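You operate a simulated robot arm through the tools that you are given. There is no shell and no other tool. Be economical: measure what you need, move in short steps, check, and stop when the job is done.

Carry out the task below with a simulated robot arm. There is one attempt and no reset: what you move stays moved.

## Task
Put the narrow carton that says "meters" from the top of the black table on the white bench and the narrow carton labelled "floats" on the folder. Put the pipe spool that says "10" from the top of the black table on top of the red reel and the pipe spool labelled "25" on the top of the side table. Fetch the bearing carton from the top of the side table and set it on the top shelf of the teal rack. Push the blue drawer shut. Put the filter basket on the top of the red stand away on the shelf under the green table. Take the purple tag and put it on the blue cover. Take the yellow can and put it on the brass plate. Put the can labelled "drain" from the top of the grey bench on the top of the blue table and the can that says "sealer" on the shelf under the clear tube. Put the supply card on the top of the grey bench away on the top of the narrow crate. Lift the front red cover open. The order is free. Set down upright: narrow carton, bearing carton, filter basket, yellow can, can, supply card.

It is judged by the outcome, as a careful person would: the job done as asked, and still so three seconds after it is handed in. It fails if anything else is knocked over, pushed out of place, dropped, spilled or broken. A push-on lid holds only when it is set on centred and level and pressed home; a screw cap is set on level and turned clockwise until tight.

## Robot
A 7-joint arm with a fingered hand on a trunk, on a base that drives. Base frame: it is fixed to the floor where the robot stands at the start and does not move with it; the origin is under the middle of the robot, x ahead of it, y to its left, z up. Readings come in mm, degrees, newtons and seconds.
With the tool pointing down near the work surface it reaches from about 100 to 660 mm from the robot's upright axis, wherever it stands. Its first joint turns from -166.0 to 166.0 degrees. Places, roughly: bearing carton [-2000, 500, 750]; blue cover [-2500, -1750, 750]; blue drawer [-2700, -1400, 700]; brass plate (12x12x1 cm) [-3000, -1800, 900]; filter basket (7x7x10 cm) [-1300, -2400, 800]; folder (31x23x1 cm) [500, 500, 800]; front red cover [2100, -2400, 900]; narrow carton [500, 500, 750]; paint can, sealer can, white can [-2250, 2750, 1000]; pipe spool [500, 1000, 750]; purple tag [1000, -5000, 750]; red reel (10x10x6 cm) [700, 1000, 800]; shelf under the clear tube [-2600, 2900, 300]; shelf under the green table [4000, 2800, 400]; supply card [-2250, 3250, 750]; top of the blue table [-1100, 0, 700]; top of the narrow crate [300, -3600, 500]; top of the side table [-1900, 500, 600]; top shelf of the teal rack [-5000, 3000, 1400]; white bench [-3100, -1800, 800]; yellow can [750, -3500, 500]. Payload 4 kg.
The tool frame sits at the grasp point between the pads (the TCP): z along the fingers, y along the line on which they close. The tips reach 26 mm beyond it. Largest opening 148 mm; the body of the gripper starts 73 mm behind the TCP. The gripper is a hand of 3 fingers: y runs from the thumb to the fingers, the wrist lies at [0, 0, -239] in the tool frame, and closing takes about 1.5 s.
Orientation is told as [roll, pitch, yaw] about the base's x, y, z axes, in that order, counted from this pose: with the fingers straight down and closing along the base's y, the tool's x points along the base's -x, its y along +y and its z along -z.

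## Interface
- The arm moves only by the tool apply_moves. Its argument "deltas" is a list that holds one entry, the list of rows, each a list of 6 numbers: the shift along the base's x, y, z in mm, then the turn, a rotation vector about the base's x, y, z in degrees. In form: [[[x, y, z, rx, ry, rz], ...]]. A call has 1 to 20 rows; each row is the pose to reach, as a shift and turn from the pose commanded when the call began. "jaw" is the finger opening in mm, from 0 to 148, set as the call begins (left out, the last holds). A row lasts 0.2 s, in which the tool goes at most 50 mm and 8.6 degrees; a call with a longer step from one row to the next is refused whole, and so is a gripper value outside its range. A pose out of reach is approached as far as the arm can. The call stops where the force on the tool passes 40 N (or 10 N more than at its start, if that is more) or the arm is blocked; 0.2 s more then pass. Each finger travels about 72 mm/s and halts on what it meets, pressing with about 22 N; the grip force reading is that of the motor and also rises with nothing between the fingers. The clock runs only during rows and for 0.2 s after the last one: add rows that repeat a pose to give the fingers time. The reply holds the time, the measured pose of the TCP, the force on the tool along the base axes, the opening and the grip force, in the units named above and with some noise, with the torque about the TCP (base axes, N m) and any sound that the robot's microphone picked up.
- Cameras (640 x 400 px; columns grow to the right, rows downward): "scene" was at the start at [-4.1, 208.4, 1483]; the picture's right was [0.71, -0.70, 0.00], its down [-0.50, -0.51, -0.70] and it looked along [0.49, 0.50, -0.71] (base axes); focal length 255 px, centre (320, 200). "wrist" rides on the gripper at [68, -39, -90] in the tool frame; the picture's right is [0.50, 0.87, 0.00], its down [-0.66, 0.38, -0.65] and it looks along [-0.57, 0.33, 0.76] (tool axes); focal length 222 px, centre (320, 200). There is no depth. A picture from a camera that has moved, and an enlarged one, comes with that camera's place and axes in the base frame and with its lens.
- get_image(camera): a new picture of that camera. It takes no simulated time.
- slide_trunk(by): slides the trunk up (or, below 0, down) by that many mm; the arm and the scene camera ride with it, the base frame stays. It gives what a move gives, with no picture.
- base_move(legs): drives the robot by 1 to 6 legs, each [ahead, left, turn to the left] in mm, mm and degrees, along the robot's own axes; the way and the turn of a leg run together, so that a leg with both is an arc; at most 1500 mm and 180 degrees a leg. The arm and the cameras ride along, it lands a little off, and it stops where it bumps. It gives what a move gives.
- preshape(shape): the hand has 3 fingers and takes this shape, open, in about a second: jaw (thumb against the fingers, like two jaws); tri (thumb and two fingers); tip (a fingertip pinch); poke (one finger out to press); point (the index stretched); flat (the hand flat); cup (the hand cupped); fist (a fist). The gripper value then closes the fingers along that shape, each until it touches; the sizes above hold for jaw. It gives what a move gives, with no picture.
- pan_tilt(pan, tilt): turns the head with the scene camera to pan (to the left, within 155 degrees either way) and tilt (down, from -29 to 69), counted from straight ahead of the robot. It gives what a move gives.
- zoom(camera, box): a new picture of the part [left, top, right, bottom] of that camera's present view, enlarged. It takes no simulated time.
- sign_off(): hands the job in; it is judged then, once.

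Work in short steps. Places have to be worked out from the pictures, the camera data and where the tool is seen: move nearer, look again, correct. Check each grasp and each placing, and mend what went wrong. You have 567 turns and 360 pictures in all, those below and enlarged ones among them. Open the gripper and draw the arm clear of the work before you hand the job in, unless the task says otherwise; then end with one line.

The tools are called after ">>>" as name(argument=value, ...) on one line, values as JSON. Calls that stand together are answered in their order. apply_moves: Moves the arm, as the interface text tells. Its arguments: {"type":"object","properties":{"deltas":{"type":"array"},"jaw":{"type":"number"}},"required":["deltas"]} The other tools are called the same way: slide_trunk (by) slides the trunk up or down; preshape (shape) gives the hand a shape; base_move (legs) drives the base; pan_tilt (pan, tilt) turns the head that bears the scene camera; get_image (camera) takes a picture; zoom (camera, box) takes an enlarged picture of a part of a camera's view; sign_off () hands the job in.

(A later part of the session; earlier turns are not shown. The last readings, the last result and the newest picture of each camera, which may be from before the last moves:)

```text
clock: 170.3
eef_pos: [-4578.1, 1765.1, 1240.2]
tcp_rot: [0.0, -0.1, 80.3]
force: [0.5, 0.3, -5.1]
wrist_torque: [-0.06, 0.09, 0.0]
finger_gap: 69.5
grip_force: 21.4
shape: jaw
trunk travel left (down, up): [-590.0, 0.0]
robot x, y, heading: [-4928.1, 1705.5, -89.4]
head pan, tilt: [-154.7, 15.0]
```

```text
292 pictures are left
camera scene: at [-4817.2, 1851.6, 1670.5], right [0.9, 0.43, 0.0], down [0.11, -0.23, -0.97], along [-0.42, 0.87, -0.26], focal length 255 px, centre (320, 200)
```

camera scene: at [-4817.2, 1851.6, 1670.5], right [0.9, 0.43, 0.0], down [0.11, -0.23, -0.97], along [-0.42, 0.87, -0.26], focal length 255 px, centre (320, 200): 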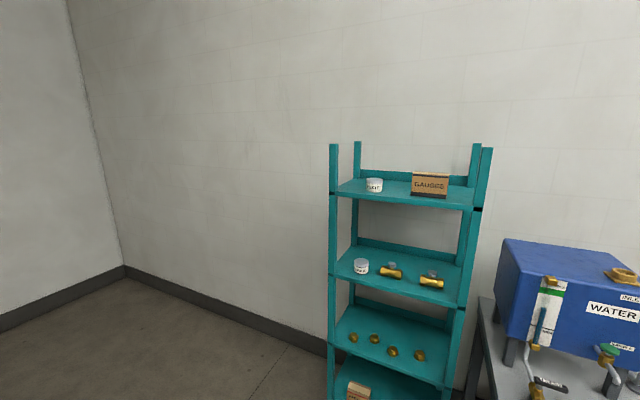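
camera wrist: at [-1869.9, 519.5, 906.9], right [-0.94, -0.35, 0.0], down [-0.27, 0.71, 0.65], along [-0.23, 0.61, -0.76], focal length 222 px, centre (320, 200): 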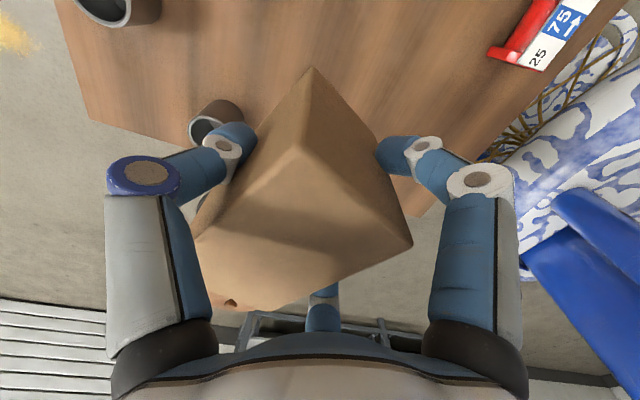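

The top shelf's front edge runs x −5244…−4700 at y≈2920, with free room between the jar (−5107) and the GAUGES box (from −4927). I turn the base to heading 0 and raise the hand to 1530 before approaching.

>>> base_move(legs=[[0, 0, 89.5]])

>>> apply_moves(deltas=[[[0, 0, 45, 0, 0, 0], [0, 0, 90, 0, 0, 0], [0, 0, 135, 0, 0, 0], [0, 0, 180, 0, 0, 0], [0, 0, 225, 0, 0, 0], [0, 0, 270, 0, 0, 0], [0, 0, 290, 0, 0, 0], [0, 0, 290, 0, 0, 0]]])

>>> pan_tilt(pan=95, tilt=20)

>>> get_image(camera="scene")

>>> get_image(camera="wrist")

```text
clock: 174.6
eef_pos: [-4983.0, 2055.2, 1239.7]
tcp_rot: [0.0, 0.0, 169.9]
force: [-0.1, -0.7, -4.7]
wrist_torque: [-0.1, -0.04, 0.01]
finger_gap: 69.2
grip_force: 21.4
shape: jaw
trunk travel left (down, up): [-590.0, 0.0]
robot x, y, heading: [-4926.8, 1707.0, -0.3]
head pan, tilt: [-154.7, 15.0]
```

```text
clock: 176.3
eef_pos: [-4985.7, 2055.5, 1407.2]
tcp_rot: [-0.1, 0.0, 169.9]
force: [-1.0, 0.2, -4.7]
wrist_torque: [-0.06, -0.06, 0.04]
finger_gap: 69.2
grip_force: 22.0
shape: jaw
out of reach, approached as far as the arm can: row 4, 5, 6, 7, 8
trunk travel left (down, up): [-590.0, 0.0]
robot x, y, heading: [-4928.2, 1707.2, 0.0]
head pan, tilt: [-154.7, 15.0]
```

```text
clock: 179.9
eef_pos: [-4983.5, 2057.2, 1404.4]
tcp_rot: [0.4, 0.4, 170.1]
force: [-0.3, -0.1, -5.2]
wrist_torque: [-0.03, -0.06, 0.03]
finger_gap: 69.2
grip_force: 22.5
shape: jaw
trunk travel left (down, up): [-590.0, 0.0]
robot x, y, heading: [-4926.1, 1705.8, 0.0]
head pan, tilt: [95.0, 20.0]
```

```text
291 pictures are left
camera scene: at [-4895.2, 1850.4, 1667.7], right [-0.08, -1.0, 0.0], down [-0.29, 0.02, -0.96], along [0.95, -0.08, -0.29], focal length 255 px, centre (320, 200)
```

scene: 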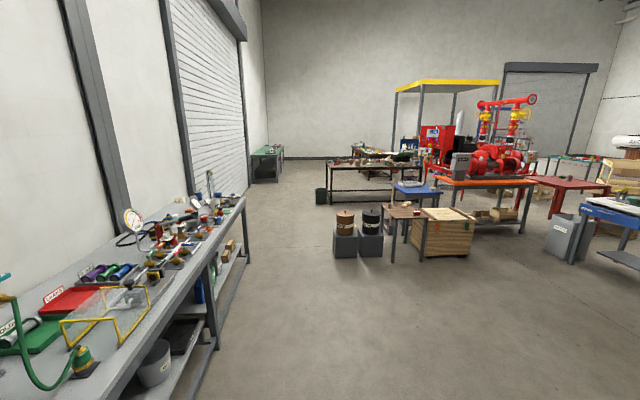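

```text
290 pictures are left
camera wrist: at [-4910.7, 2082.4, 1493.2], right [0.34, -0.94, 0.01], down [-0.71, -0.26, 0.65], along [-0.61, -0.23, -0.76], focal length 222 px, centre (320, 200)
```

wrist: 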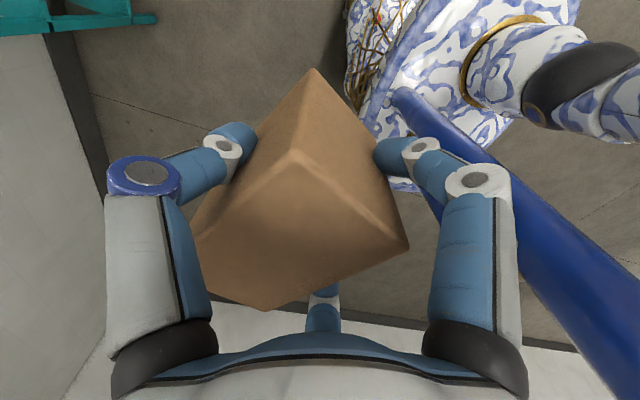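

With the tool straight down, 1407 is the highest TCP here, which is too low for the 1400 shelf. The carton needs a tilted grasp, so I'll go back, set it on the side table's free west end, and regrip it with the hand pitched about 50°. First I lower the hand and drive back.

>>> base_move(legs=[[0, 0, -89.8], [0, 1200, 0], [0, 1170, 0], [1140, 0, 0]])

>>> slide_trunk(by=-340)

>>> pan_tilt(pan=75, tilt=50)

>>> get_image(camera="scene")

```text
clock: 200.8
eef_pos: [-2237.6, 566.5, 1402.8]
tcp_rot: [0.5, 0.4, 78.7]
force: [0.4, -0.7, -4.8]
wrist_torque: [0.0, 0.08, 0.0]
finger_gap: 69.0
grip_force: 21.6
shape: jaw
trunk travel left (down, up): [-590.0, 0.0]
robot x, y, heading: [-2584.4, 517.9, -91.5]
head pan, tilt: [95.0, 20.0]
```

```text
clock: 204.1
eef_pos: [-2236.3, 567.6, 1061.9]
tcp_rot: [1.1, 0.6, 78.8]
force: [-1.4, 0.5, -4.0]
wrist_torque: [-0.02, 0.06, 0.01]
finger_gap: 68.8
grip_force: 21.3
shape: jaw
trunk travel left (down, up): [-250.0, 340.0]
robot x, y, heading: [-2588.5, 517.4, -91.6]
head pan, tilt: [95.0, 20.0]
```

```text
clock: 205.0
eef_pos: [-2238.3, 566.4, 1058.8]
tcp_rot: [1.2, 1.0, 79.0]
force: [-0.2, 0.8, -4.8]
wrist_torque: [-0.06, 0.06, -0.03]
finger_gap: 69.0
grip_force: 22.1
shape: jaw
trunk travel left (down, up): [-250.0, 340.0]
robot x, y, heading: [-2586.9, 515.1, -91.4]
head pan, tilt: [75.0, 50.0]
```

```text
289 pictures are left
camera scene: at [-2437.0, 480.8, 1325.4], right [-1.0, 0.02, 0.0], down [0.0, 0.31, -0.95], along [-0.02, -0.95, -0.31], focal length 255 px, centre (320, 200)
```

scene: 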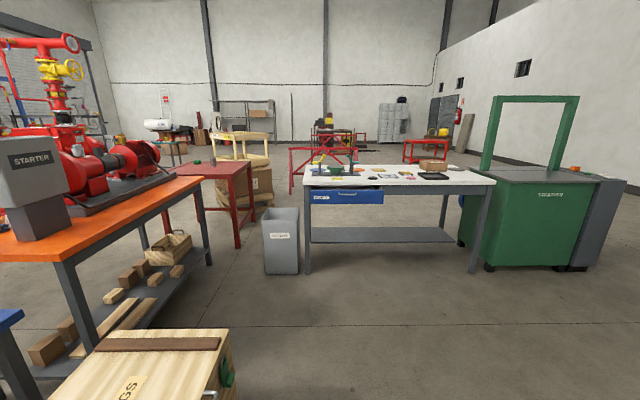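

The head seems blocked by the raised arm (it still looks ahead). I lower the hand now.

>>> apply_moves(deltas=[[[10, 0, -40, 0, 0, 0], [20, 0, -80, 0, 0, 0], [30, 0, -120, 0, 0, 0], [40, 0, -160, 0, 0, 0]]])

>>> pan_tilt(pan=75, tilt=50)

>>> get_image(camera="scene")

```text
clock: 206.0
eef_pos: [-2194.8, 566.7, 904.1]
tcp_rot: [0.7, 0.3, 78.8]
force: [-0.2, -0.2, -4.4]
wrist_torque: [-0.03, 0.05, -0.02]
finger_gap: 68.4
grip_force: 21.9
shape: jaw
trunk travel left (down, up): [-250.0, 340.0]
robot x, y, heading: [-2587.4, 517.1, -91.2]
head pan, tilt: [75.0, 50.0]
```

```text
clock: 206.6
eef_pos: [-2195.5, 567.5, 903.7]
tcp_rot: [0.7, 0.4, 78.8]
force: [-0.6, -0.1, -4.8]
wrist_torque: [-0.08, 0.09, 0.04]
finger_gap: 69.0
grip_force: 21.9
shape: jaw
trunk travel left (down, up): [-250.0, 340.0]
robot x, y, heading: [-2585.2, 519.0, -91.3]
head pan, tilt: [75.0, 50.0]
```

```text
288 pictures are left
camera scene: at [-2361.6, 552.5, 1276.8], right [-0.28, -0.96, 0.0], down [-0.74, 0.21, -0.64], along [0.62, -0.18, -0.77], focal length 255 px, centre (320, 200)
```

scene: 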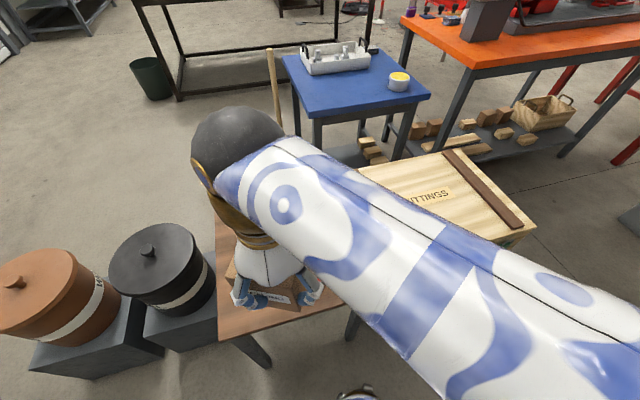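

Now rotate the hand to yaw 0 while moving over the free spot (−2040, 640).

>>> apply_moves(deltas=[[[0, 0, 0, 0, 0, -8], [15, 5, 0, 0, 0, -16], [35, 15, 0, 0, 0, -24], [55, 25, 0, 0, 0, -32], [75, 38, 0, 0, 0, -40], [95, 50, 0, 0, 0, -48], [115, 62, 0, 0, 0, -56], [135, 74, 0, 0, 0, -64], [150, 80, 0, 0, 0, -72], [155, 84, 0, 0, 0, -78.8], [155, 84, 0, 0, 0, -78.8]]])

>>> get_image(camera="scene")

>>> get_image(camera="wrist")

```text
clock: 209.0
eef_pos: [-2041.7, 644.1, 905.3]
tcp_rot: [0.8, 0.1, -0.8]
force: [-0.3, -0.7, -4.3]
wrist_torque: [0.05, 0.06, 0.01]
finger_gap: 67.6
grip_force: 22.7
shape: jaw
trunk travel left (down, up): [-250.0, 340.0]
robot x, y, heading: [-2584.6, 515.0, -91.3]
head pan, tilt: [75.0, 50.0]
```

```text
287 pictures are left
camera scene: at [-2361.5, 552.5, 1276.7], right [-0.28, -0.96, 0.0], down [-0.74, 0.21, -0.64], along [0.62, -0.18, -0.77], focal length 255 px, centre (320, 200)
```

scene: 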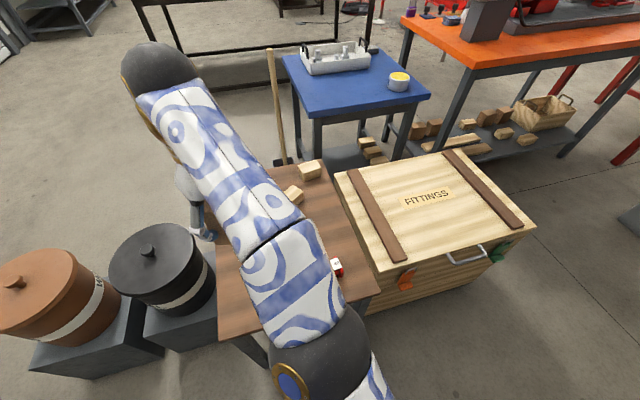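

```text
286 pictures are left
camera wrist: at [-2109.9, 602.7, 993.4], right [-0.49, 0.87, 0.01], down [0.66, 0.36, 0.66], along [0.57, 0.33, -0.75], focal length 222 px, centre (320, 200)
```

wrist: 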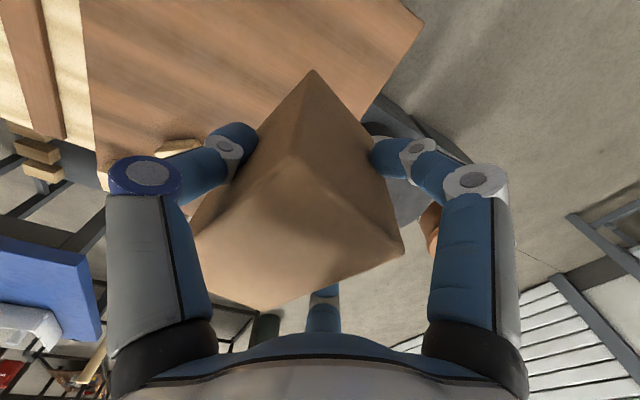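

Ready over the spot; lower to near contact.

>>> apply_moves(deltas=[[[0, 0, -45, 0, 0, 0], [0, 0, -90, 0, 0, 0], [0, 0, -135, 0, 0, 0], [0, 0, -180, 0, 0, 0], [0, 0, -215, -0.7, 0, 0], [0, 0, -228, -0.7, 0, 0], [0, 0, -233, -0.7, 0, 0], [0, 0, -236, -0.7, 0, 0]]])

>>> get_image(camera="wrist")

```text
clock: 210.8
eef_pos: [-2043.4, 650.6, 666.5]
tcp_rot: [-0.1, 0.3, 0.1]
force: [-1.3, 0.8, -1.6]
wrist_torque: [-0.07, -0.03, -0.01]
finger_gap: 67.6
grip_force: 22.3
shape: jaw
trunk travel left (down, up): [-250.0, 340.0]
robot x, y, heading: [-2585.7, 517.3, -91.7]
head pan, tilt: [75.0, 50.0]
```

```text
285 pictures are left
camera wrist: at [-2109.1, 611.0, 756.4], right [-0.5, 0.87, 0.0], down [0.66, 0.38, 0.65], along [0.56, 0.33, -0.76], focal length 222 px, centre (320, 200)
```

wrist: 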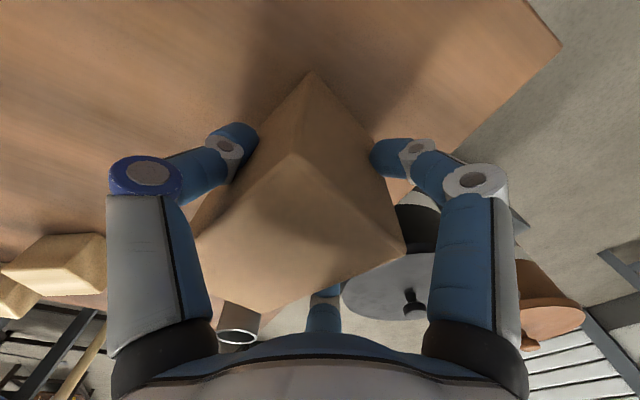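

Contact starting; 3 mm more, then open and rise.

>>> apply_moves(deltas=[[[0, 0, -1.5, 0, 0, 0], [0, 0, -3, 0, 0, 0], [0, 0, -3, 0, 0, 0]]])

>>> apply_moves(deltas=[[[0, 0, 0, 0, 0, 0], [0, 0, 0, 0, 0, 0], [0, 0, 0, 0, 0, 0], [0, 0, 0, 0, 0, 0]]], jaw=110)

>>> apply_moves(deltas=[[[0, 0, 30, 0, 0, 0], [0, 0, 75, 0, 0, 0], [0, 0, 120, 0, 0, 0], [-45, 0, 130, 0, 0, 0], [-90, 0, 140, 0, 0, 0], [-135, 0, 150, 0, 0, 0], [-170, 0, 150, 0, 0, 0]]])

>>> get_image(camera="wrist")

>>> get_image(camera="scene")

```text
clock: 211.6
eef_pos: [-2041.7, 651.0, 664.7]
tcp_rot: [-0.1, 0.3, 0.0]
force: [-3.0, 0.8, 2.3]
wrist_torque: [-0.24, -0.2, -0.12]
finger_gap: 67.6
grip_force: 22.3
shape: jaw
trunk travel left (down, up): [-250.0, 340.0]
robot x, y, heading: [-2588.4, 515.5, -91.3]
head pan, tilt: [75.0, 50.0]
```

```text
clock: 212.6
eef_pos: [-2042.3, 650.6, 665.1]
tcp_rot: [-0.1, 0.2, 0.0]
force: [0.2, 0.3, 1.0]
wrist_torque: [-0.01, -0.03, 0.02]
finger_gap: 109.7
grip_force: 0.1
shape: jaw
trunk travel left (down, up): [-250.0, 340.0]
robot x, y, heading: [-2589.3, 521.1, -91.2]
head pan, tilt: [75.0, 50.0]
```

```text
clock: 214.2
eef_pos: [-2212.2, 651.3, 814.0]
tcp_rot: [-0.1, 0.3, 0.0]
force: [0.0, -0.6, -0.8]
wrist_torque: [0.0, 0.0, -0.03]
finger_gap: 109.4
grip_force: 0.2
shape: jaw
trunk travel left (down, up): [-250.0, 340.0]
robot x, y, heading: [-2589.4, 519.1, -91.4]
head pan, tilt: [75.0, 50.0]
```

```text
284 pictures are left
camera wrist: at [-2279.4, 610.8, 903.0], right [-0.5, 0.87, 0.0], down [0.66, 0.38, 0.65], along [0.56, 0.33, -0.76], focal length 222 px, centre (320, 200)
```

wrist: 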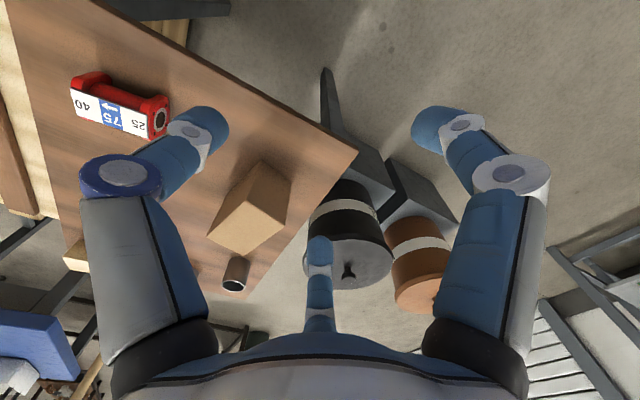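

```text
283 pictures are left
camera scene: at [-2361.6, 552.5, 1276.8], right [-0.28, -0.96, 0.0], down [-0.74, 0.21, -0.64], along [0.62, -0.18, -0.77], focal length 255 px, centre (320, 200)
```

scene: 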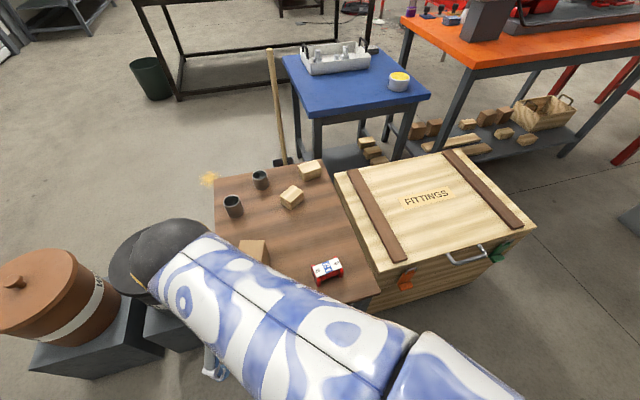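

Zoom to measure the carton's new pose.

>>> zoom(camera="wrist", box=[180, 140, 310, 270])

```text
3.08 times, centred on (245, 205) of wrist
camera zoom: at [-2279.4, 610.8, 903.0], right [-0.5, 0.87, 0.0], down [0.66, 0.38, 0.65], along [0.56, 0.33, -0.76], focal length 684 px, centre (551, 185)
```

zoom: 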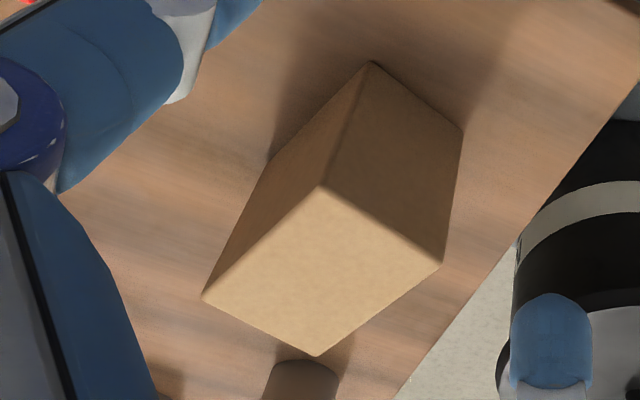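

The carton is at (−2018, 638) with its long axis at −15.7°. I yaw to match and pitch the hand 50° forward for a side-ish grasp.

>>> apply_moves(deltas=[[[15, 5, 0, 0, 0, -5], [30, 12, 0, 0, 0, -10], [45, 20, 0, 0, 0, -15.7]]], jaw=95)

>>> apply_moves(deltas=[[[0, 0, 0, -1.9, -6.9, 0], [0, 0, 0, -3.9, -13.8, 0], [0, 0, 0, -5.8, -20.6, 0], [0, 0, 0, -7.7, -27.5, 0], [0, 0, 0, -9.6, -34.4, 0], [0, 0, 0, -11.6, -41.2, 0], [0, 0, 0, -13.5, -48.1, 0], [0, 0, 0, -13.5, -48.1, 0]]])

>>> get_image(camera="wrist")

>>> get_image(camera="scene")

```text
clock: 215.0
eef_pos: [-2166.4, 668.6, 814.4]
tcp_rot: [-0.2, 0.3, -15.8]
force: [-0.4, 0.3, 1.1]
wrist_torque: [-0.01, -0.01, 0.0]
finger_gap: 95.7
grip_force: 0.0
shape: jaw
trunk travel left (down, up): [-250.0, 340.0]
robot x, y, heading: [-2586.8, 519.5, -91.5]
head pan, tilt: [75.0, 50.0]
```

```text
clock: 216.3
eef_pos: [-2131.7, 584.7, 776.9]
tcp_rot: [-1.8, -33.1, -26.2]
force: [0.3, 0.3, 0.6]
wrist_torque: [0.04, 0.01, 0.01]
finger_gap: 95.5
grip_force: 0.1
shape: jaw
trunk travel left (down, up): [-250.0, 340.0]
robot x, y, heading: [-2586.5, 515.6, -91.3]
head pan, tilt: [75.0, 50.0]
stopped in row 6: the arm was blocked; the commanded pose is now the measured one
```

```text
281 pictures are left
camera wrist: at [-2242.4, 598.2, 815.2], right [0.02, 0.95, -0.3], down [0.36, 0.27, 0.89], along [0.93, -0.12, -0.33], focal length 222 px, centre (320, 200)
```

wrist: 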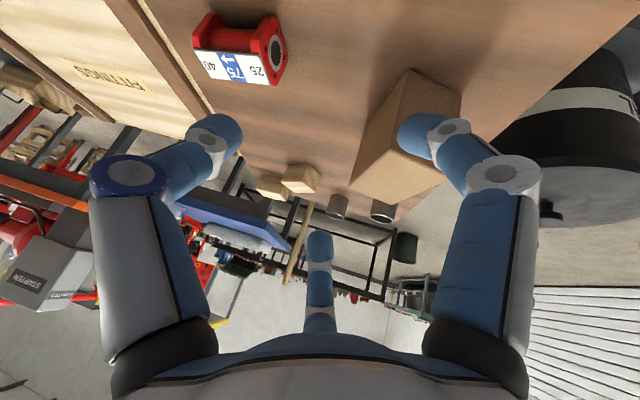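

```text
280 pictures are left
camera scene: at [-2361.7, 552.5, 1276.8], right [-0.28, -0.96, 0.0], down [-0.74, 0.21, -0.64], along [0.62, -0.18, -0.77], focal length 255 px, centre (320, 200)
```

scene: 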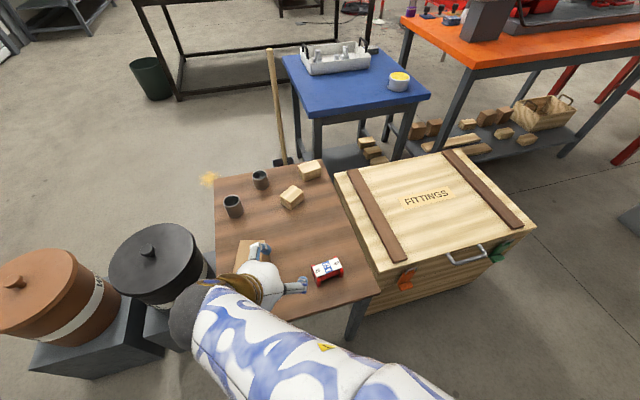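

The arm was blocked while pitching so close to the body. I back the base off 130 mm, then raise the hand and lower the trunk so the arm works more level.

>>> base_move(legs=[[0, -130, 0]])

>>> apply_moves(deltas=[[[20, 10, 40, 0, 0, 0], [40, 20, 80, 0, 0, 0], [60, 30, 120, 0, 0, 0], [80, 40, 160, 0, 0, 0], [100, 50, 200, 0, 0, 0], [120, 60, 240, 0, 0, 0], [120, 60, 250, 0, 0, 0]]])

>>> slide_trunk(by=-250)

>>> get_image(camera="scene")

```text
clock: 217.6
eef_pos: [-2262.1, 586.5, 776.0]
tcp_rot: [-1.8, -33.0, -26.2]
force: [1.0, 0.3, 0.1]
wrist_torque: [0.0, -0.02, -0.02]
finger_gap: 95.6
grip_force: 0.2
shape: jaw
trunk travel left (down, up): [-250.0, 340.0]
robot x, y, heading: [-2720.4, 524.3, -91.4]
head pan, tilt: [75.0, 50.0]
```

```text
clock: 219.2
eef_pos: [-2124.0, 532.5, 1024.3]
tcp_rot: [-2.3, -33.2, -37.3]
force: [-0.3, 0.4, 0.0]
wrist_torque: [-0.01, -0.02, -0.04]
finger_gap: 95.0
grip_force: 0.0
shape: jaw
out of reach, approached as far as the arm can: row 7
trunk travel left (down, up): [-250.0, 340.0]
robot x, y, heading: [-2723.1, 520.5, -91.7]
head pan, tilt: [75.0, 50.0]
stopped in row 7: the arm was blocked; the commanded pose is now the measured one
```

```text
clock: 221.8
eef_pos: [-2123.0, 529.8, 774.3]
tcp_rot: [-2.2, -33.2, -37.3]
force: [0.0, -0.4, -0.2]
wrist_torque: [0.02, -0.02, -0.03]
finger_gap: 95.1
grip_force: 0.1
shape: jaw
trunk travel left (down, up): [0.0, 590.0]
robot x, y, heading: [-2716.7, 520.2, -91.5]
head pan, tilt: [75.0, 50.0]
```

```text
279 pictures are left
camera scene: at [-2493.3, 554.6, 1026.8], right [-0.28, -0.96, 0.0], down [-0.73, 0.22, -0.64], along [0.62, -0.18, -0.77], focal length 255 px, centre (320, 200)
```

scene: 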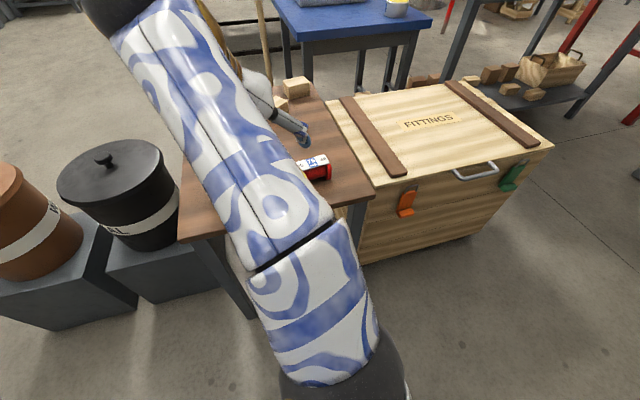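

The head sits on the robot's left side and the arm hit it. I should work with the target in front or to the right. First I level the hand and then turn the base to face +x.

>>> apply_moves(deltas=[[[-20, 0, 30, 4, 5.3, 0], [-40, 0, 60, 8, 10.6, 0], [-60, 0, 90, 12.1, 15.8, 0], [-80, 0, 110, 16.1, 21.1, 0], [-100, 0, 120, 20.1, 26.4, 0], [-140, 0, 120, 20.1, 26.4, 0], [-180, 0, 120, 20.1, 26.4, 0], [-220, 0, 120, 20.1, 26.4, 0]]])

>>> base_move(legs=[[0, 0, 91.5]])

>>> pan_tilt(pan=0, tilt=45)

>>> get_image(camera="scene")

```text
clock: 223.6
eef_pos: [-2364.6, 522.6, 809.6]
tcp_rot: [-3.2, 0.9, -38.2]
force: [-0.7, 0.0, 0.0]
wrist_torque: [0.01, -0.01, 0.04]
finger_gap: 94.7
grip_force: 0.1
shape: jaw
out of reach, approached as far as the arm can: row 1, 2, 3, 4, 5, 6, 7, 8
trunk travel left (down, up): [0.0, 590.0]
robot x, y, heading: [-2716.4, 521.5, -91.2]
head pan, tilt: [75.0, 50.0]
```

```text
clock: 227.9
eef_pos: [-2743.6, 874.7, 809.3]
tcp_rot: [-3.2, 0.8, 55.6]
force: [-0.2, -0.4, -0.4]
wrist_torque: [0.01, -0.02, 0.0]
finger_gap: 94.9
grip_force: 0.0
shape: jaw
trunk travel left (down, up): [0.0, 590.0]
robot x, y, heading: [-2717.7, 520.6, 1.0]
head pan, tilt: [75.0, 50.0]
```

```text
clock: 229.3
eef_pos: [-2742.2, 874.5, 809.9]
tcp_rot: [-3.2, 0.9, 55.4]
force: [-0.2, -0.4, 0.2]
wrist_torque: [-0.01, 0.0, -0.05]
finger_gap: 95.0
grip_force: 0.1
shape: jaw
trunk travel left (down, up): [0.0, 590.0]
robot x, y, heading: [-2717.9, 525.9, 1.1]
head pan, tilt: [0.0, 45.0]
```

```text
278 pictures are left
camera scene: at [-2713.2, 713.0, 1034.7], right [0.52, -0.85, 0.0], down [-0.6, -0.36, -0.72], along [0.61, 0.37, -0.7], focal length 255 px, centre (320, 200)
```

scene: 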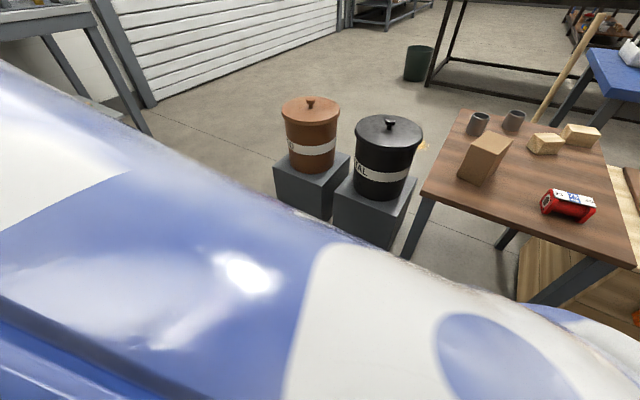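

I swing the arm from the robot's left to its front.

>>> apply_moves(deltas=[[[31, 4, 0, 0, 0, -2.9], [62, 6, 0, 0, 0, -5.8], [94, 5, 0, 0, 0, -8.7], [126, 1, 0, 0, 0, -11.6], [157, -6, 0, 0, 0, -14.5], [188, -16, 0, 0, 0, -17.4], [218, -28, 0, 0, 0, -20.3], [248, -43, 0, 0, 0, -23.2], [276, -61, 0, 0, 0, -26.1], [303, -82, 0, 0, 0, -29], [328, -105, 0, 0, 0, -31.9], [351, -130, 0, 0, 0, -34.8], [372, -158, 0, 0, 0, -37.7], [390, -187, 0, 0, 0, -40.6], [406, -219, 0, 0, 0, -43.5], [420, -251, 0, 0, 0, -46.4], [430, -286, 0, 0, 0, -49.3], [438, -321, 0, 0, 0, -52.2], [442, -357, 0, 0, 0, -55]]])

>>> pan_tilt(pan=20, tilt=45)

>>> get_image(camera="scene")

```text
clock: 233.3
eef_pos: [-2301.8, 518.5, 810.9]
tcp_rot: [-3.1, 0.7, 0.6]
force: [-0.5, 0.0, 0.7]
wrist_torque: [0.01, 0.0, -0.01]
finger_gap: 94.9
grip_force: 0.1
shape: jaw
trunk travel left (down, up): [0.0, 590.0]
robot x, y, heading: [-2722.4, 519.8, 1.4]
head pan, tilt: [0.0, 45.0]
```

```text
clock: 234.2
eef_pos: [-2301.9, 518.7, 811.6]
tcp_rot: [-3.2, 0.7, 0.7]
force: [-0.2, 0.4, -0.6]
wrist_torque: [-0.01, -0.02, 0.01]
finger_gap: 94.9
grip_force: 0.1
shape: jaw
trunk travel left (down, up): [0.0, 590.0]
robot x, y, heading: [-2720.5, 522.2, 1.5]
head pan, tilt: [20.0, 45.0]
```

```text
277 pictures are left
camera scene: at [-2707.1, 699.5, 1033.8], right [0.36, -0.93, 0.0], down [-0.66, -0.26, -0.71], along [0.66, 0.26, -0.71], focal length 255 px, centre (320, 200)
```

scene: 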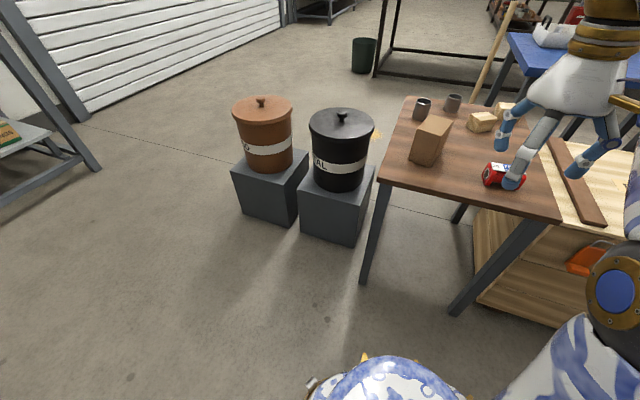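

Now I place the base so the carton's long axis points straight away from the robot (heading −15.7).

>>> base_move(legs=[[75, 258, 0], [0, 0, -17.2]])

>>> pan_tilt(pan=15, tilt=45)

>>> get_image(camera="scene")

```text
clock: 237.1
eef_pos: [-2252.9, 659.9, 811.0]
tcp_rot: [-3.1, 0.8, -16.5]
force: [0.5, 0.0, -0.1]
wrist_torque: [0.03, -0.05, 0.02]
finger_gap: 94.9
grip_force: 0.1
shape: jaw
trunk travel left (down, up): [0.0, 590.0]
robot x, y, heading: [-2651.5, 782.6, -16.3]
head pan, tilt: [20.0, 45.0]
```

```text
clock: 237.7
eef_pos: [-2252.0, 658.7, 811.4]
tcp_rot: [-3.1, 0.7, -16.5]
force: [-0.8, 0.2, 0.1]
wrist_torque: [-0.01, 0.01, 0.01]
finger_gap: 94.7
grip_force: 0.0
shape: jaw
trunk travel left (down, up): [0.0, 590.0]
robot x, y, heading: [-2645.3, 780.1, -16.1]
head pan, tilt: [15.0, 45.0]
```

```text
276 pictures are left
camera scene: at [-2585.9, 944.4, 1033.8], right [-0.02, -1.0, 0.0], down [-0.71, 0.01, -0.71], along [0.71, -0.01, -0.71], focal length 255 px, centre (320, 200)
```

scene: 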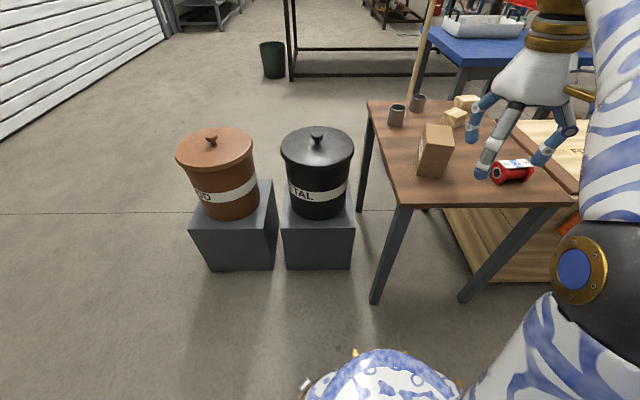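

I fix the small roll, then pitch the hand 50° forward at a stand-off point.

>>> apply_moves(deltas=[[[40, 5, 0, 3, -0.85, 0.5], [85, 11, 0, 3, -0.85, 0.5], [132, 17, 0, 3, -0.85, 0.5], [132, 17, 0, 3, -0.85, 0.5]]])

>>> apply_moves(deltas=[[[0, 0, 0, -1.9, -6.9, 0], [0, 0, 0, -3.9, -13.8, 0], [0, 0, 0, -5.8, -20.6, 0], [0, 0, 0, -7.7, -27.5, 0], [0, 0, 0, -9.6, -34.4, 0], [0, 0, 0, -11.6, -41.2, 0], [0, 0, 0, -13.5, -48.1, 0], [0, 0, 0, -13.5, -48.1, 0]]])

>>> get_image(camera="wrist")

>>> get_image(camera="scene")

```text
clock: 238.7
eef_pos: [-2162.5, 681.5, 790.4]
tcp_rot: [0.0, 0.7, -16.0]
force: [0.4, -0.7, 0.5]
wrist_torque: [-0.02, -0.01, -0.02]
finger_gap: 94.9
grip_force: 0.1
shape: jaw
out of reach, approached as far as the arm can: row 2, 3, 4
trunk travel left (down, up): [0.0, 590.0]
robot x, y, heading: [-2650.4, 783.5, -16.2]
head pan, tilt: [15.0, 45.0]
```

```text
clock: 240.5
eef_pos: [-2161.3, 683.6, 790.8]
tcp_rot: [0.4, -49.3, -16.1]
force: [-0.6, -0.4, -0.5]
wrist_torque: [-0.02, 0.04, 0.02]
finger_gap: 95.0
grip_force: 0.1
shape: jaw
trunk travel left (down, up): [0.0, 590.0]
robot x, y, heading: [-2648.4, 781.0, -15.9]
head pan, tilt: [15.0, 45.0]
```

```text
275 pictures are left
camera wrist: at [-2280.0, 675.8, 796.5], right [-0.08, 0.92, -0.38], down [0.04, 0.38, 0.92], along [1.0, 0.06, -0.06], focal length 222 px, centre (320, 200)
```

wrist: 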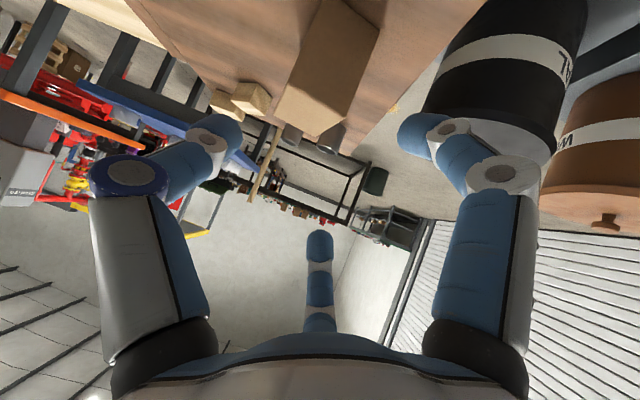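

```text
274 pictures are left
camera scene: at [-2585.9, 944.4, 1033.7], right [-0.02, -1.0, 0.0], down [-0.71, 0.01, -0.71], along [0.71, -0.01, -0.71], focal length 255 px, centre (320, 200)
```

scene: 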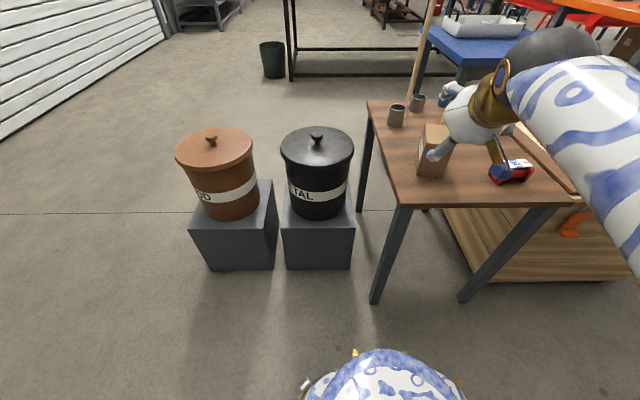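

Pitch works (−49.3°). I move a short step toward pre-grasp to check the command reference.

>>> apply_moves(deltas=[[[20, -3, -15, 0, 0, 0], [40, -6, -30, 0, 0, 0], [40, -6, -30, 0, 0, 0]]])

>>> get_image(camera="wrist")

```text
clock: 241.3
eef_pos: [-2121.8, 677.2, 760.3]
tcp_rot: [0.5, -49.2, -16.1]
force: [-0.7, 0.2, -0.3]
wrist_torque: [-0.01, -0.01, 0.01]
finger_gap: 94.7
grip_force: 0.2
shape: jaw
trunk travel left (down, up): [0.0, 590.0]
robot x, y, heading: [-2647.1, 782.1, -16.1]
head pan, tilt: [15.0, 45.0]
```

```text
273 pictures are left
camera wrist: at [-2240.9, 669.7, 766.5], right [-0.08, 0.92, -0.37], down [0.04, 0.38, 0.93], along [1.0, 0.06, -0.06], focal length 222 px, centre (320, 200)
```

wrist: 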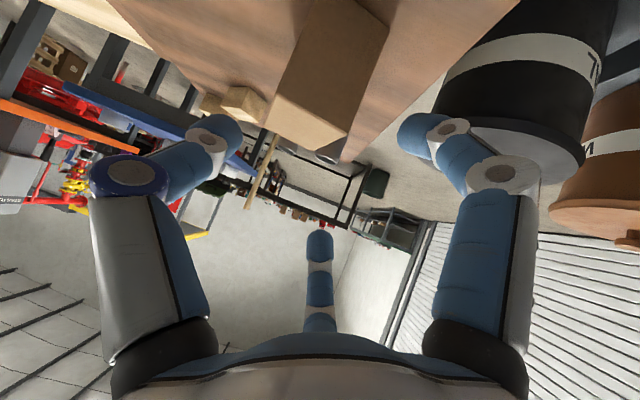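

Aligned. Advance along the finger direction onto the carton.

>>> apply_moves(deltas=[[[25, -7, -21, 0, 0, 0], [52, -14, -43, 0, 0, 0], [80, -21, -66, 0, 0, 0], [103, -27, -84, 0, 0, 0], [103, -27, -84, 0, 0, 0]]])

>>> get_image(camera="wrist")

>>> zoom(camera="scene", box=[380, 60, 540, 220])

```text
clock: 242.5
eef_pos: [-2019.0, 650.3, 676.3]
tcp_rot: [0.4, -49.2, -16.2]
force: [-0.1, 0.8, -0.6]
wrist_torque: [0.0, -0.02, 0.0]
finger_gap: 95.1
grip_force: 0.0
shape: jaw
trunk travel left (down, up): [0.0, 590.0]
robot x, y, heading: [-2649.5, 781.4, -16.2]
head pan, tilt: [15.0, 45.0]
```

```text
272 pictures are left
camera wrist: at [-2138.0, 643.4, 681.4], right [-0.08, 0.92, -0.37], down [0.04, 0.38, 0.93], along [1.0, 0.06, -0.06], focal length 222 px, centre (320, 200)
```

wrist: 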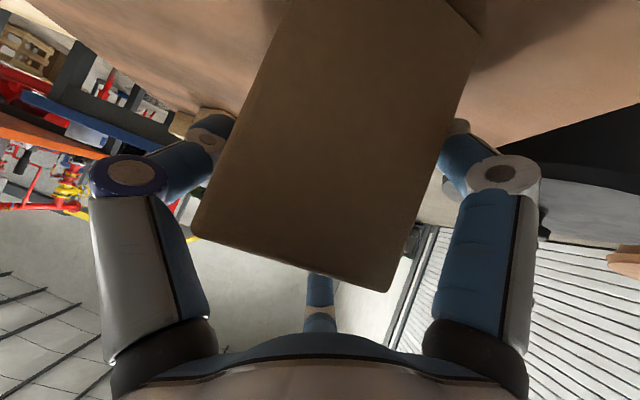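

```text
2.50 times, centred on (460, 140) of scene
camera zoom: at [-2585.9, 944.4, 1033.7], right [-0.02, -1.0, 0.0], down [-0.71, 0.01, -0.71], along [0.71, -0.01, -0.71], focal length 638 px, centre (-30, 350)
```

zoom: 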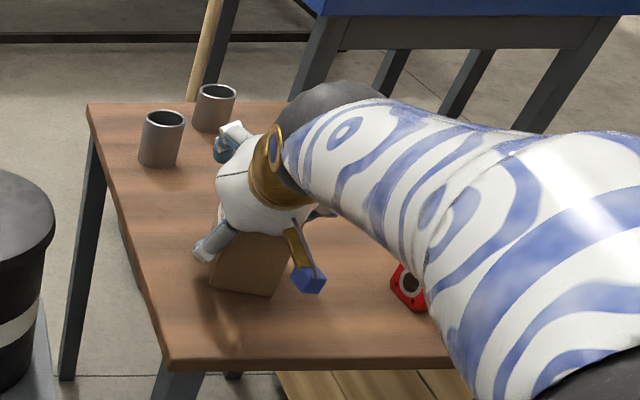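

Carton sits between thumb and fingers. Close and lift.

>>> apply_moves(deltas=[[[0, 0, 0, 0, 0, 0], [0, 0, 0, 0, 0, 0], [0, 0, 0, 0, 0, 0], [0, 0, 0, 0, 0, 0], [0, 0, 0, 0, 0, 0]]], jaw=30)

>>> apply_moves(deltas=[[[0, 0, 10, 0, 0, 0], [0, 0, 30, 0, 0, 0], [-20, 5, 70, 0, 0, 0], [-40, 10, 110, 0, 0, 0], [-40, 10, 110, 0, 0, 0]]])

>>> get_image(camera="wrist")

>>> get_image(camera="scene")

```text
clock: 243.7
eef_pos: [-2018.4, 651.1, 675.9]
tcp_rot: [0.5, -49.1, -16.2]
force: [1.2, 0.6, 0.6]
wrist_torque: [-0.01, 0.02, -0.03]
finger_gap: 69.9
grip_force: 22.1
shape: jaw
trunk travel left (down, up): [0.0, 590.0]
robot x, y, heading: [-2649.7, 786.0, -15.9]
head pan, tilt: [15.0, 45.0]
```

```text
clock: 244.9
eef_pos: [-2058.4, 662.4, 785.6]
tcp_rot: [0.4, -49.3, -16.2]
force: [0.5, -0.2, -3.2]
wrist_torque: [0.07, -0.03, 0.0]
finger_gap: 69.7
grip_force: 22.3
shape: jaw
trunk travel left (down, up): [0.0, 590.0]
robot x, y, heading: [-2650.5, 784.4, -15.6]
head pan, tilt: [15.0, 45.0]
```

```text
270 pictures are left
camera wrist: at [-2176.0, 654.2, 792.3], right [-0.08, 0.92, -0.37], down [0.04, 0.38, 0.93], along [1.0, 0.06, -0.06], focal length 222 px, centre (320, 200)
```

wrist: 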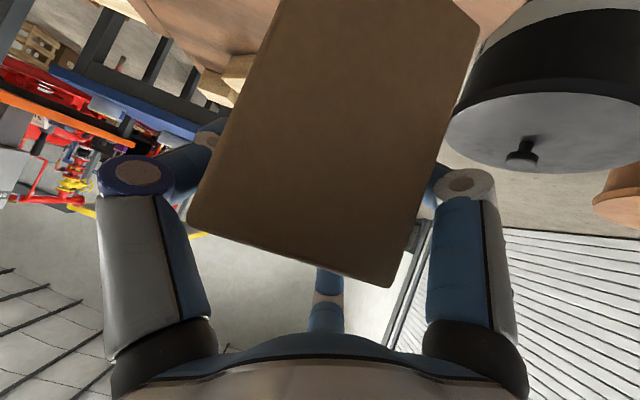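

```text
269 pictures are left
camera scene: at [-2585.6, 944.3, 1033.7], right [-0.02, -1.0, 0.0], down [-0.71, 0.01, -0.71], along [0.71, -0.01, -0.71], focal length 255 px, centre (320, 200)
```

scene: 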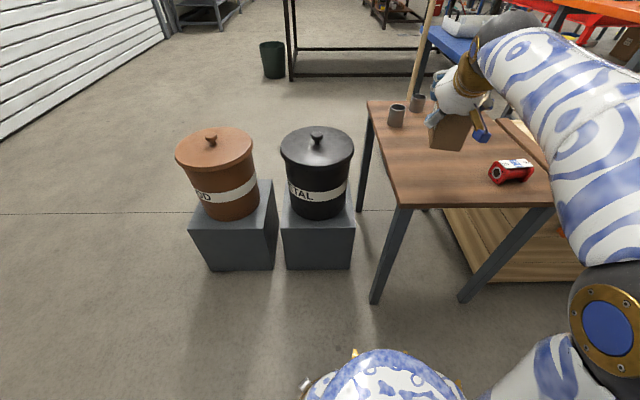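

Held upright with the bottom about 77 mm below the TCP. I retract, raise the trunk fully and test how high the hand can go in this pitch.

>>> apply_moves(deltas=[[[-35, 9, 20, 0, 0, 0], [-70, 18, 40, 0, 0, 0], [-100, 27, 40, 0, 0, 0]]])

>>> slide_trunk(by=590)

>>> apply_moves(deltas=[[[0, 0, 30, 0, 0, 0], [0, 0, 60, 0, 0, 0], [0, 0, 90, 0, 0, 0], [0, 0, 110, 0, 0, 0], [0, 0, 110, 0, 0, 0]]])

```text
clock: 245.7
eef_pos: [-2158.4, 687.0, 825.2]
tcp_rot: [0.5, -49.2, -16.2]
force: [-0.5, -0.4, -4.6]
wrist_torque: [0.05, -0.05, 0.0]
finger_gap: 69.6
grip_force: 22.2
shape: jaw
trunk travel left (down, up): [0.0, 590.0]
robot x, y, heading: [-2648.7, 785.0, -15.8]
head pan, tilt: [15.0, 45.0]
```

```text
refused: 590 is not a number from -400 to 400
```

```text
clock: 246.9
eef_pos: [-2158.4, 683.2, 936.2]
tcp_rot: [0.4, -49.2, -16.1]
force: [0.2, 0.2, -3.7]
wrist_torque: [0.07, 0.02, -0.01]
finger_gap: 69.6
grip_force: 22.1
shape: jaw
trunk travel left (down, up): [0.0, 590.0]
robot x, y, heading: [-2649.5, 783.8, -16.1]
head pan, tilt: [15.0, 45.0]
```

Reachable: this corresponds to 1526 with the trunk up. I raise the trunk and drive to the rack, facing +y.

>>> slide_trunk(by=300)

>>> slide_trunk(by=290)

>>> base_move(legs=[[0, 0, 106], [0, 1180, 0], [0, 1170, 0], [1000, 0, 0]])

>>> pan_tilt(pan=0, tilt=15)

>>> get_image(camera="scene")

```text
clock: 249.9
eef_pos: [-2157.9, 685.6, 1236.2]
tcp_rot: [0.5, -49.3, -16.3]
force: [0.1, -0.6, -4.4]
wrist_torque: [0.07, -0.04, 0.01]
finger_gap: 69.5
grip_force: 21.9
shape: jaw
trunk travel left (down, up): [-300.0, 290.0]
robot x, y, heading: [-2650.4, 786.6, -16.0]
head pan, tilt: [15.0, 45.0]
```

```text
clock: 252.9
eef_pos: [-2157.9, 685.7, 1525.9]
tcp_rot: [0.4, -49.2, -16.2]
force: [-0.5, 0.5, -4.3]
wrist_torque: [0.05, -0.01, 0.01]
finger_gap: 69.5
grip_force: 22.0
shape: jaw
trunk travel left (down, up): [-590.0, 0.0]
robot x, y, heading: [-2653.5, 780.6, -16.1]
head pan, tilt: [15.0, 45.0]
```

```text
clock: 273.7
eef_pos: [-5086.5, 2250.9, 1526.6]
tcp_rot: [0.5, -49.1, 91.3]
force: [0.0, -0.2, -4.7]
wrist_torque: [0.0, 0.1, -0.01]
finger_gap: 69.7
grip_force: 22.6
shape: jaw
trunk travel left (down, up): [-590.0, 0.0]
robot x, y, heading: [-5033.3, 1750.1, 91.5]
head pan, tilt: [15.0, 45.0]
```

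```text
clock: 274.7
eef_pos: [-5085.5, 2251.1, 1525.7]
tcp_rot: [0.3, -49.2, 91.5]
force: [-0.6, 0.0, -4.4]
wrist_torque: [-0.02, 0.09, -0.04]
finger_gap: 69.6
grip_force: 21.9
shape: jaw
trunk travel left (down, up): [-590.0, 0.0]
robot x, y, heading: [-5031.5, 1753.2, 91.5]
head pan, tilt: [0.0, 15.0]
```

```text
268 pictures are left
camera scene: at [-5185.0, 1780.4, 1670.5], right [1.0, 0.03, 0.0], down [0.01, -0.26, -0.97], along [-0.03, 0.97, -0.26], focal length 255 px, centre (320, 200)
```

scene: 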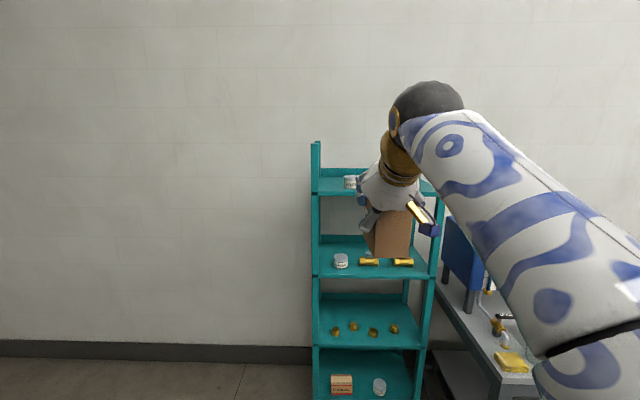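

I approach: shift right a little, square the heading, and stop short to look at the shelf top with both cameras.

>>> base_move(legs=[[580, -75, -1.5]])

>>> get_image(camera="scene")

>>> get_image(camera="wrist")

```text
clock: 278.0
eef_pos: [-5013.7, 2834.2, 1526.6]
tcp_rot: [0.4, -49.2, 90.3]
force: [0.1, 0.4, -4.8]
wrist_torque: [-0.01, 0.06, -0.03]
finger_gap: 69.6
grip_force: 22.3
shape: jaw
trunk travel left (down, up): [-590.0, 0.0]
robot x, y, heading: [-4968.0, 2334.1, 90.6]
head pan, tilt: [0.0, 15.0]
```

```text
267 pictures are left
camera scene: at [-5121.9, 2365.9, 1670.5], right [1.0, 0.01, 0.0], down [0.0, -0.26, -0.97], along [-0.01, 0.97, -0.26], focal length 255 px, centre (320, 200)
```

scene: 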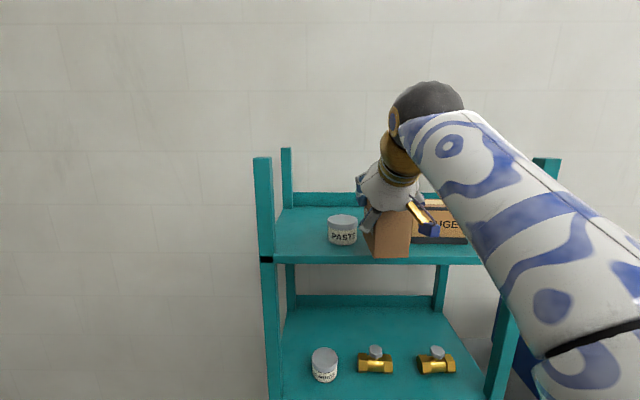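

```text
266 pictures are left
camera wrist: at [-4973.9, 2721.3, 1531.8], right [-0.86, -0.34, -0.37], down [-0.37, -0.07, 0.93], along [-0.34, 0.94, -0.06], focal length 222 px, centre (320, 200)
```

wrist: 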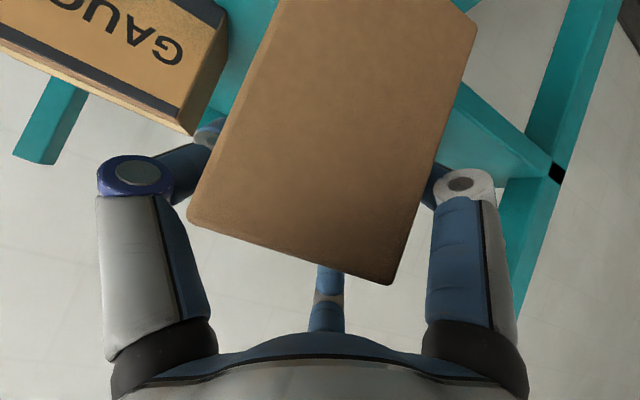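

Zoom on the shelf edge and items for accuracy.

>>> zoom(camera="scene", box=[250, 180, 490, 280])

```text
2.67 times, centred on (370, 230) of scene
camera zoom: at [-5121.9, 2365.9, 1670.5], right [1.0, 0.01, 0.0], down [0.0, -0.26, -0.97], along [-0.01, 0.97, -0.26], focal length 680 px, centre (187, 120)
```

zoom: 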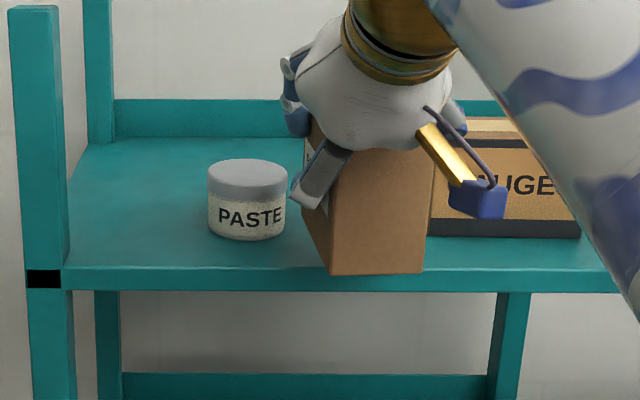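

Shelf top is at z≈1413, front edge y≈2864; jar spans x −5109…−5041, GAUGES box starts at x −4915. I target the carton centre at (−4978, 2922), first moving the base in.

>>> base_move(legs=[[84, -22, -0.4]])

>>> zoom(camera="scene", box=[250, 180, 490, 330])

>>> get_image(camera="wrist")

```text
clock: 279.1
eef_pos: [-4988.2, 2920.0, 1525.2]
tcp_rot: [0.4, -49.1, 89.8]
force: [-0.8, 1.1, -4.7]
wrist_torque: [0.01, 0.09, -0.01]
finger_gap: 69.6
grip_force: 22.2
shape: jaw
trunk travel left (down, up): [-590.0, 0.0]
robot x, y, heading: [-4944.1, 2415.9, 89.9]
head pan, tilt: [0.0, 15.0]
```

```text
2.67 times, centred on (370, 255) of scene
camera zoom: at [-5099.3, 2453.1, 1670.5], right [1.0, 0.0, 0.0], down [0.0, -0.26, -0.97], along [0.0, 0.97, -0.26], focal length 680 px, centre (187, 53)
```

zoom: 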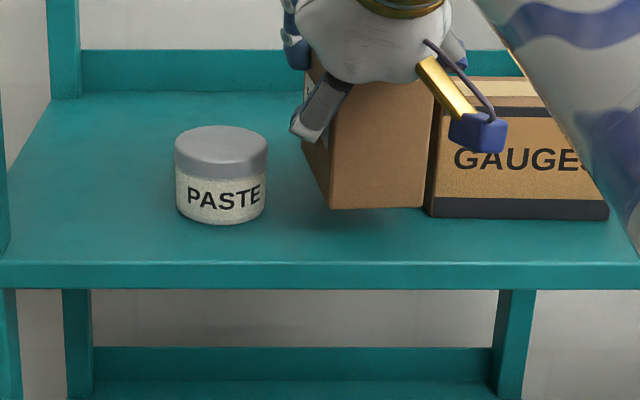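

```text
263 pictures are left
camera wrist: at [-4948.5, 2807.3, 1531.3], right [-0.87, -0.33, -0.37], down [-0.37, -0.07, 0.93], along [-0.33, 0.94, -0.07], focal length 222 px, centre (320, 200)
```

wrist: 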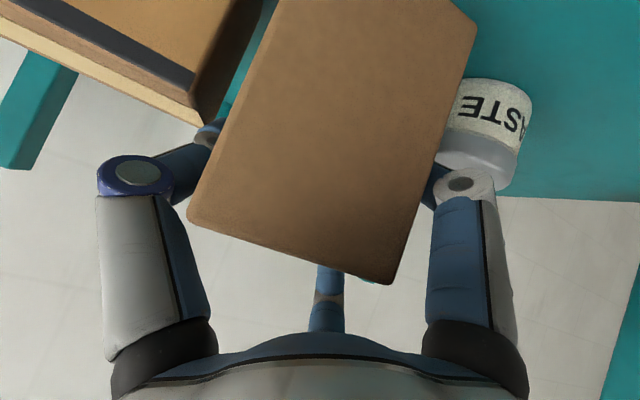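

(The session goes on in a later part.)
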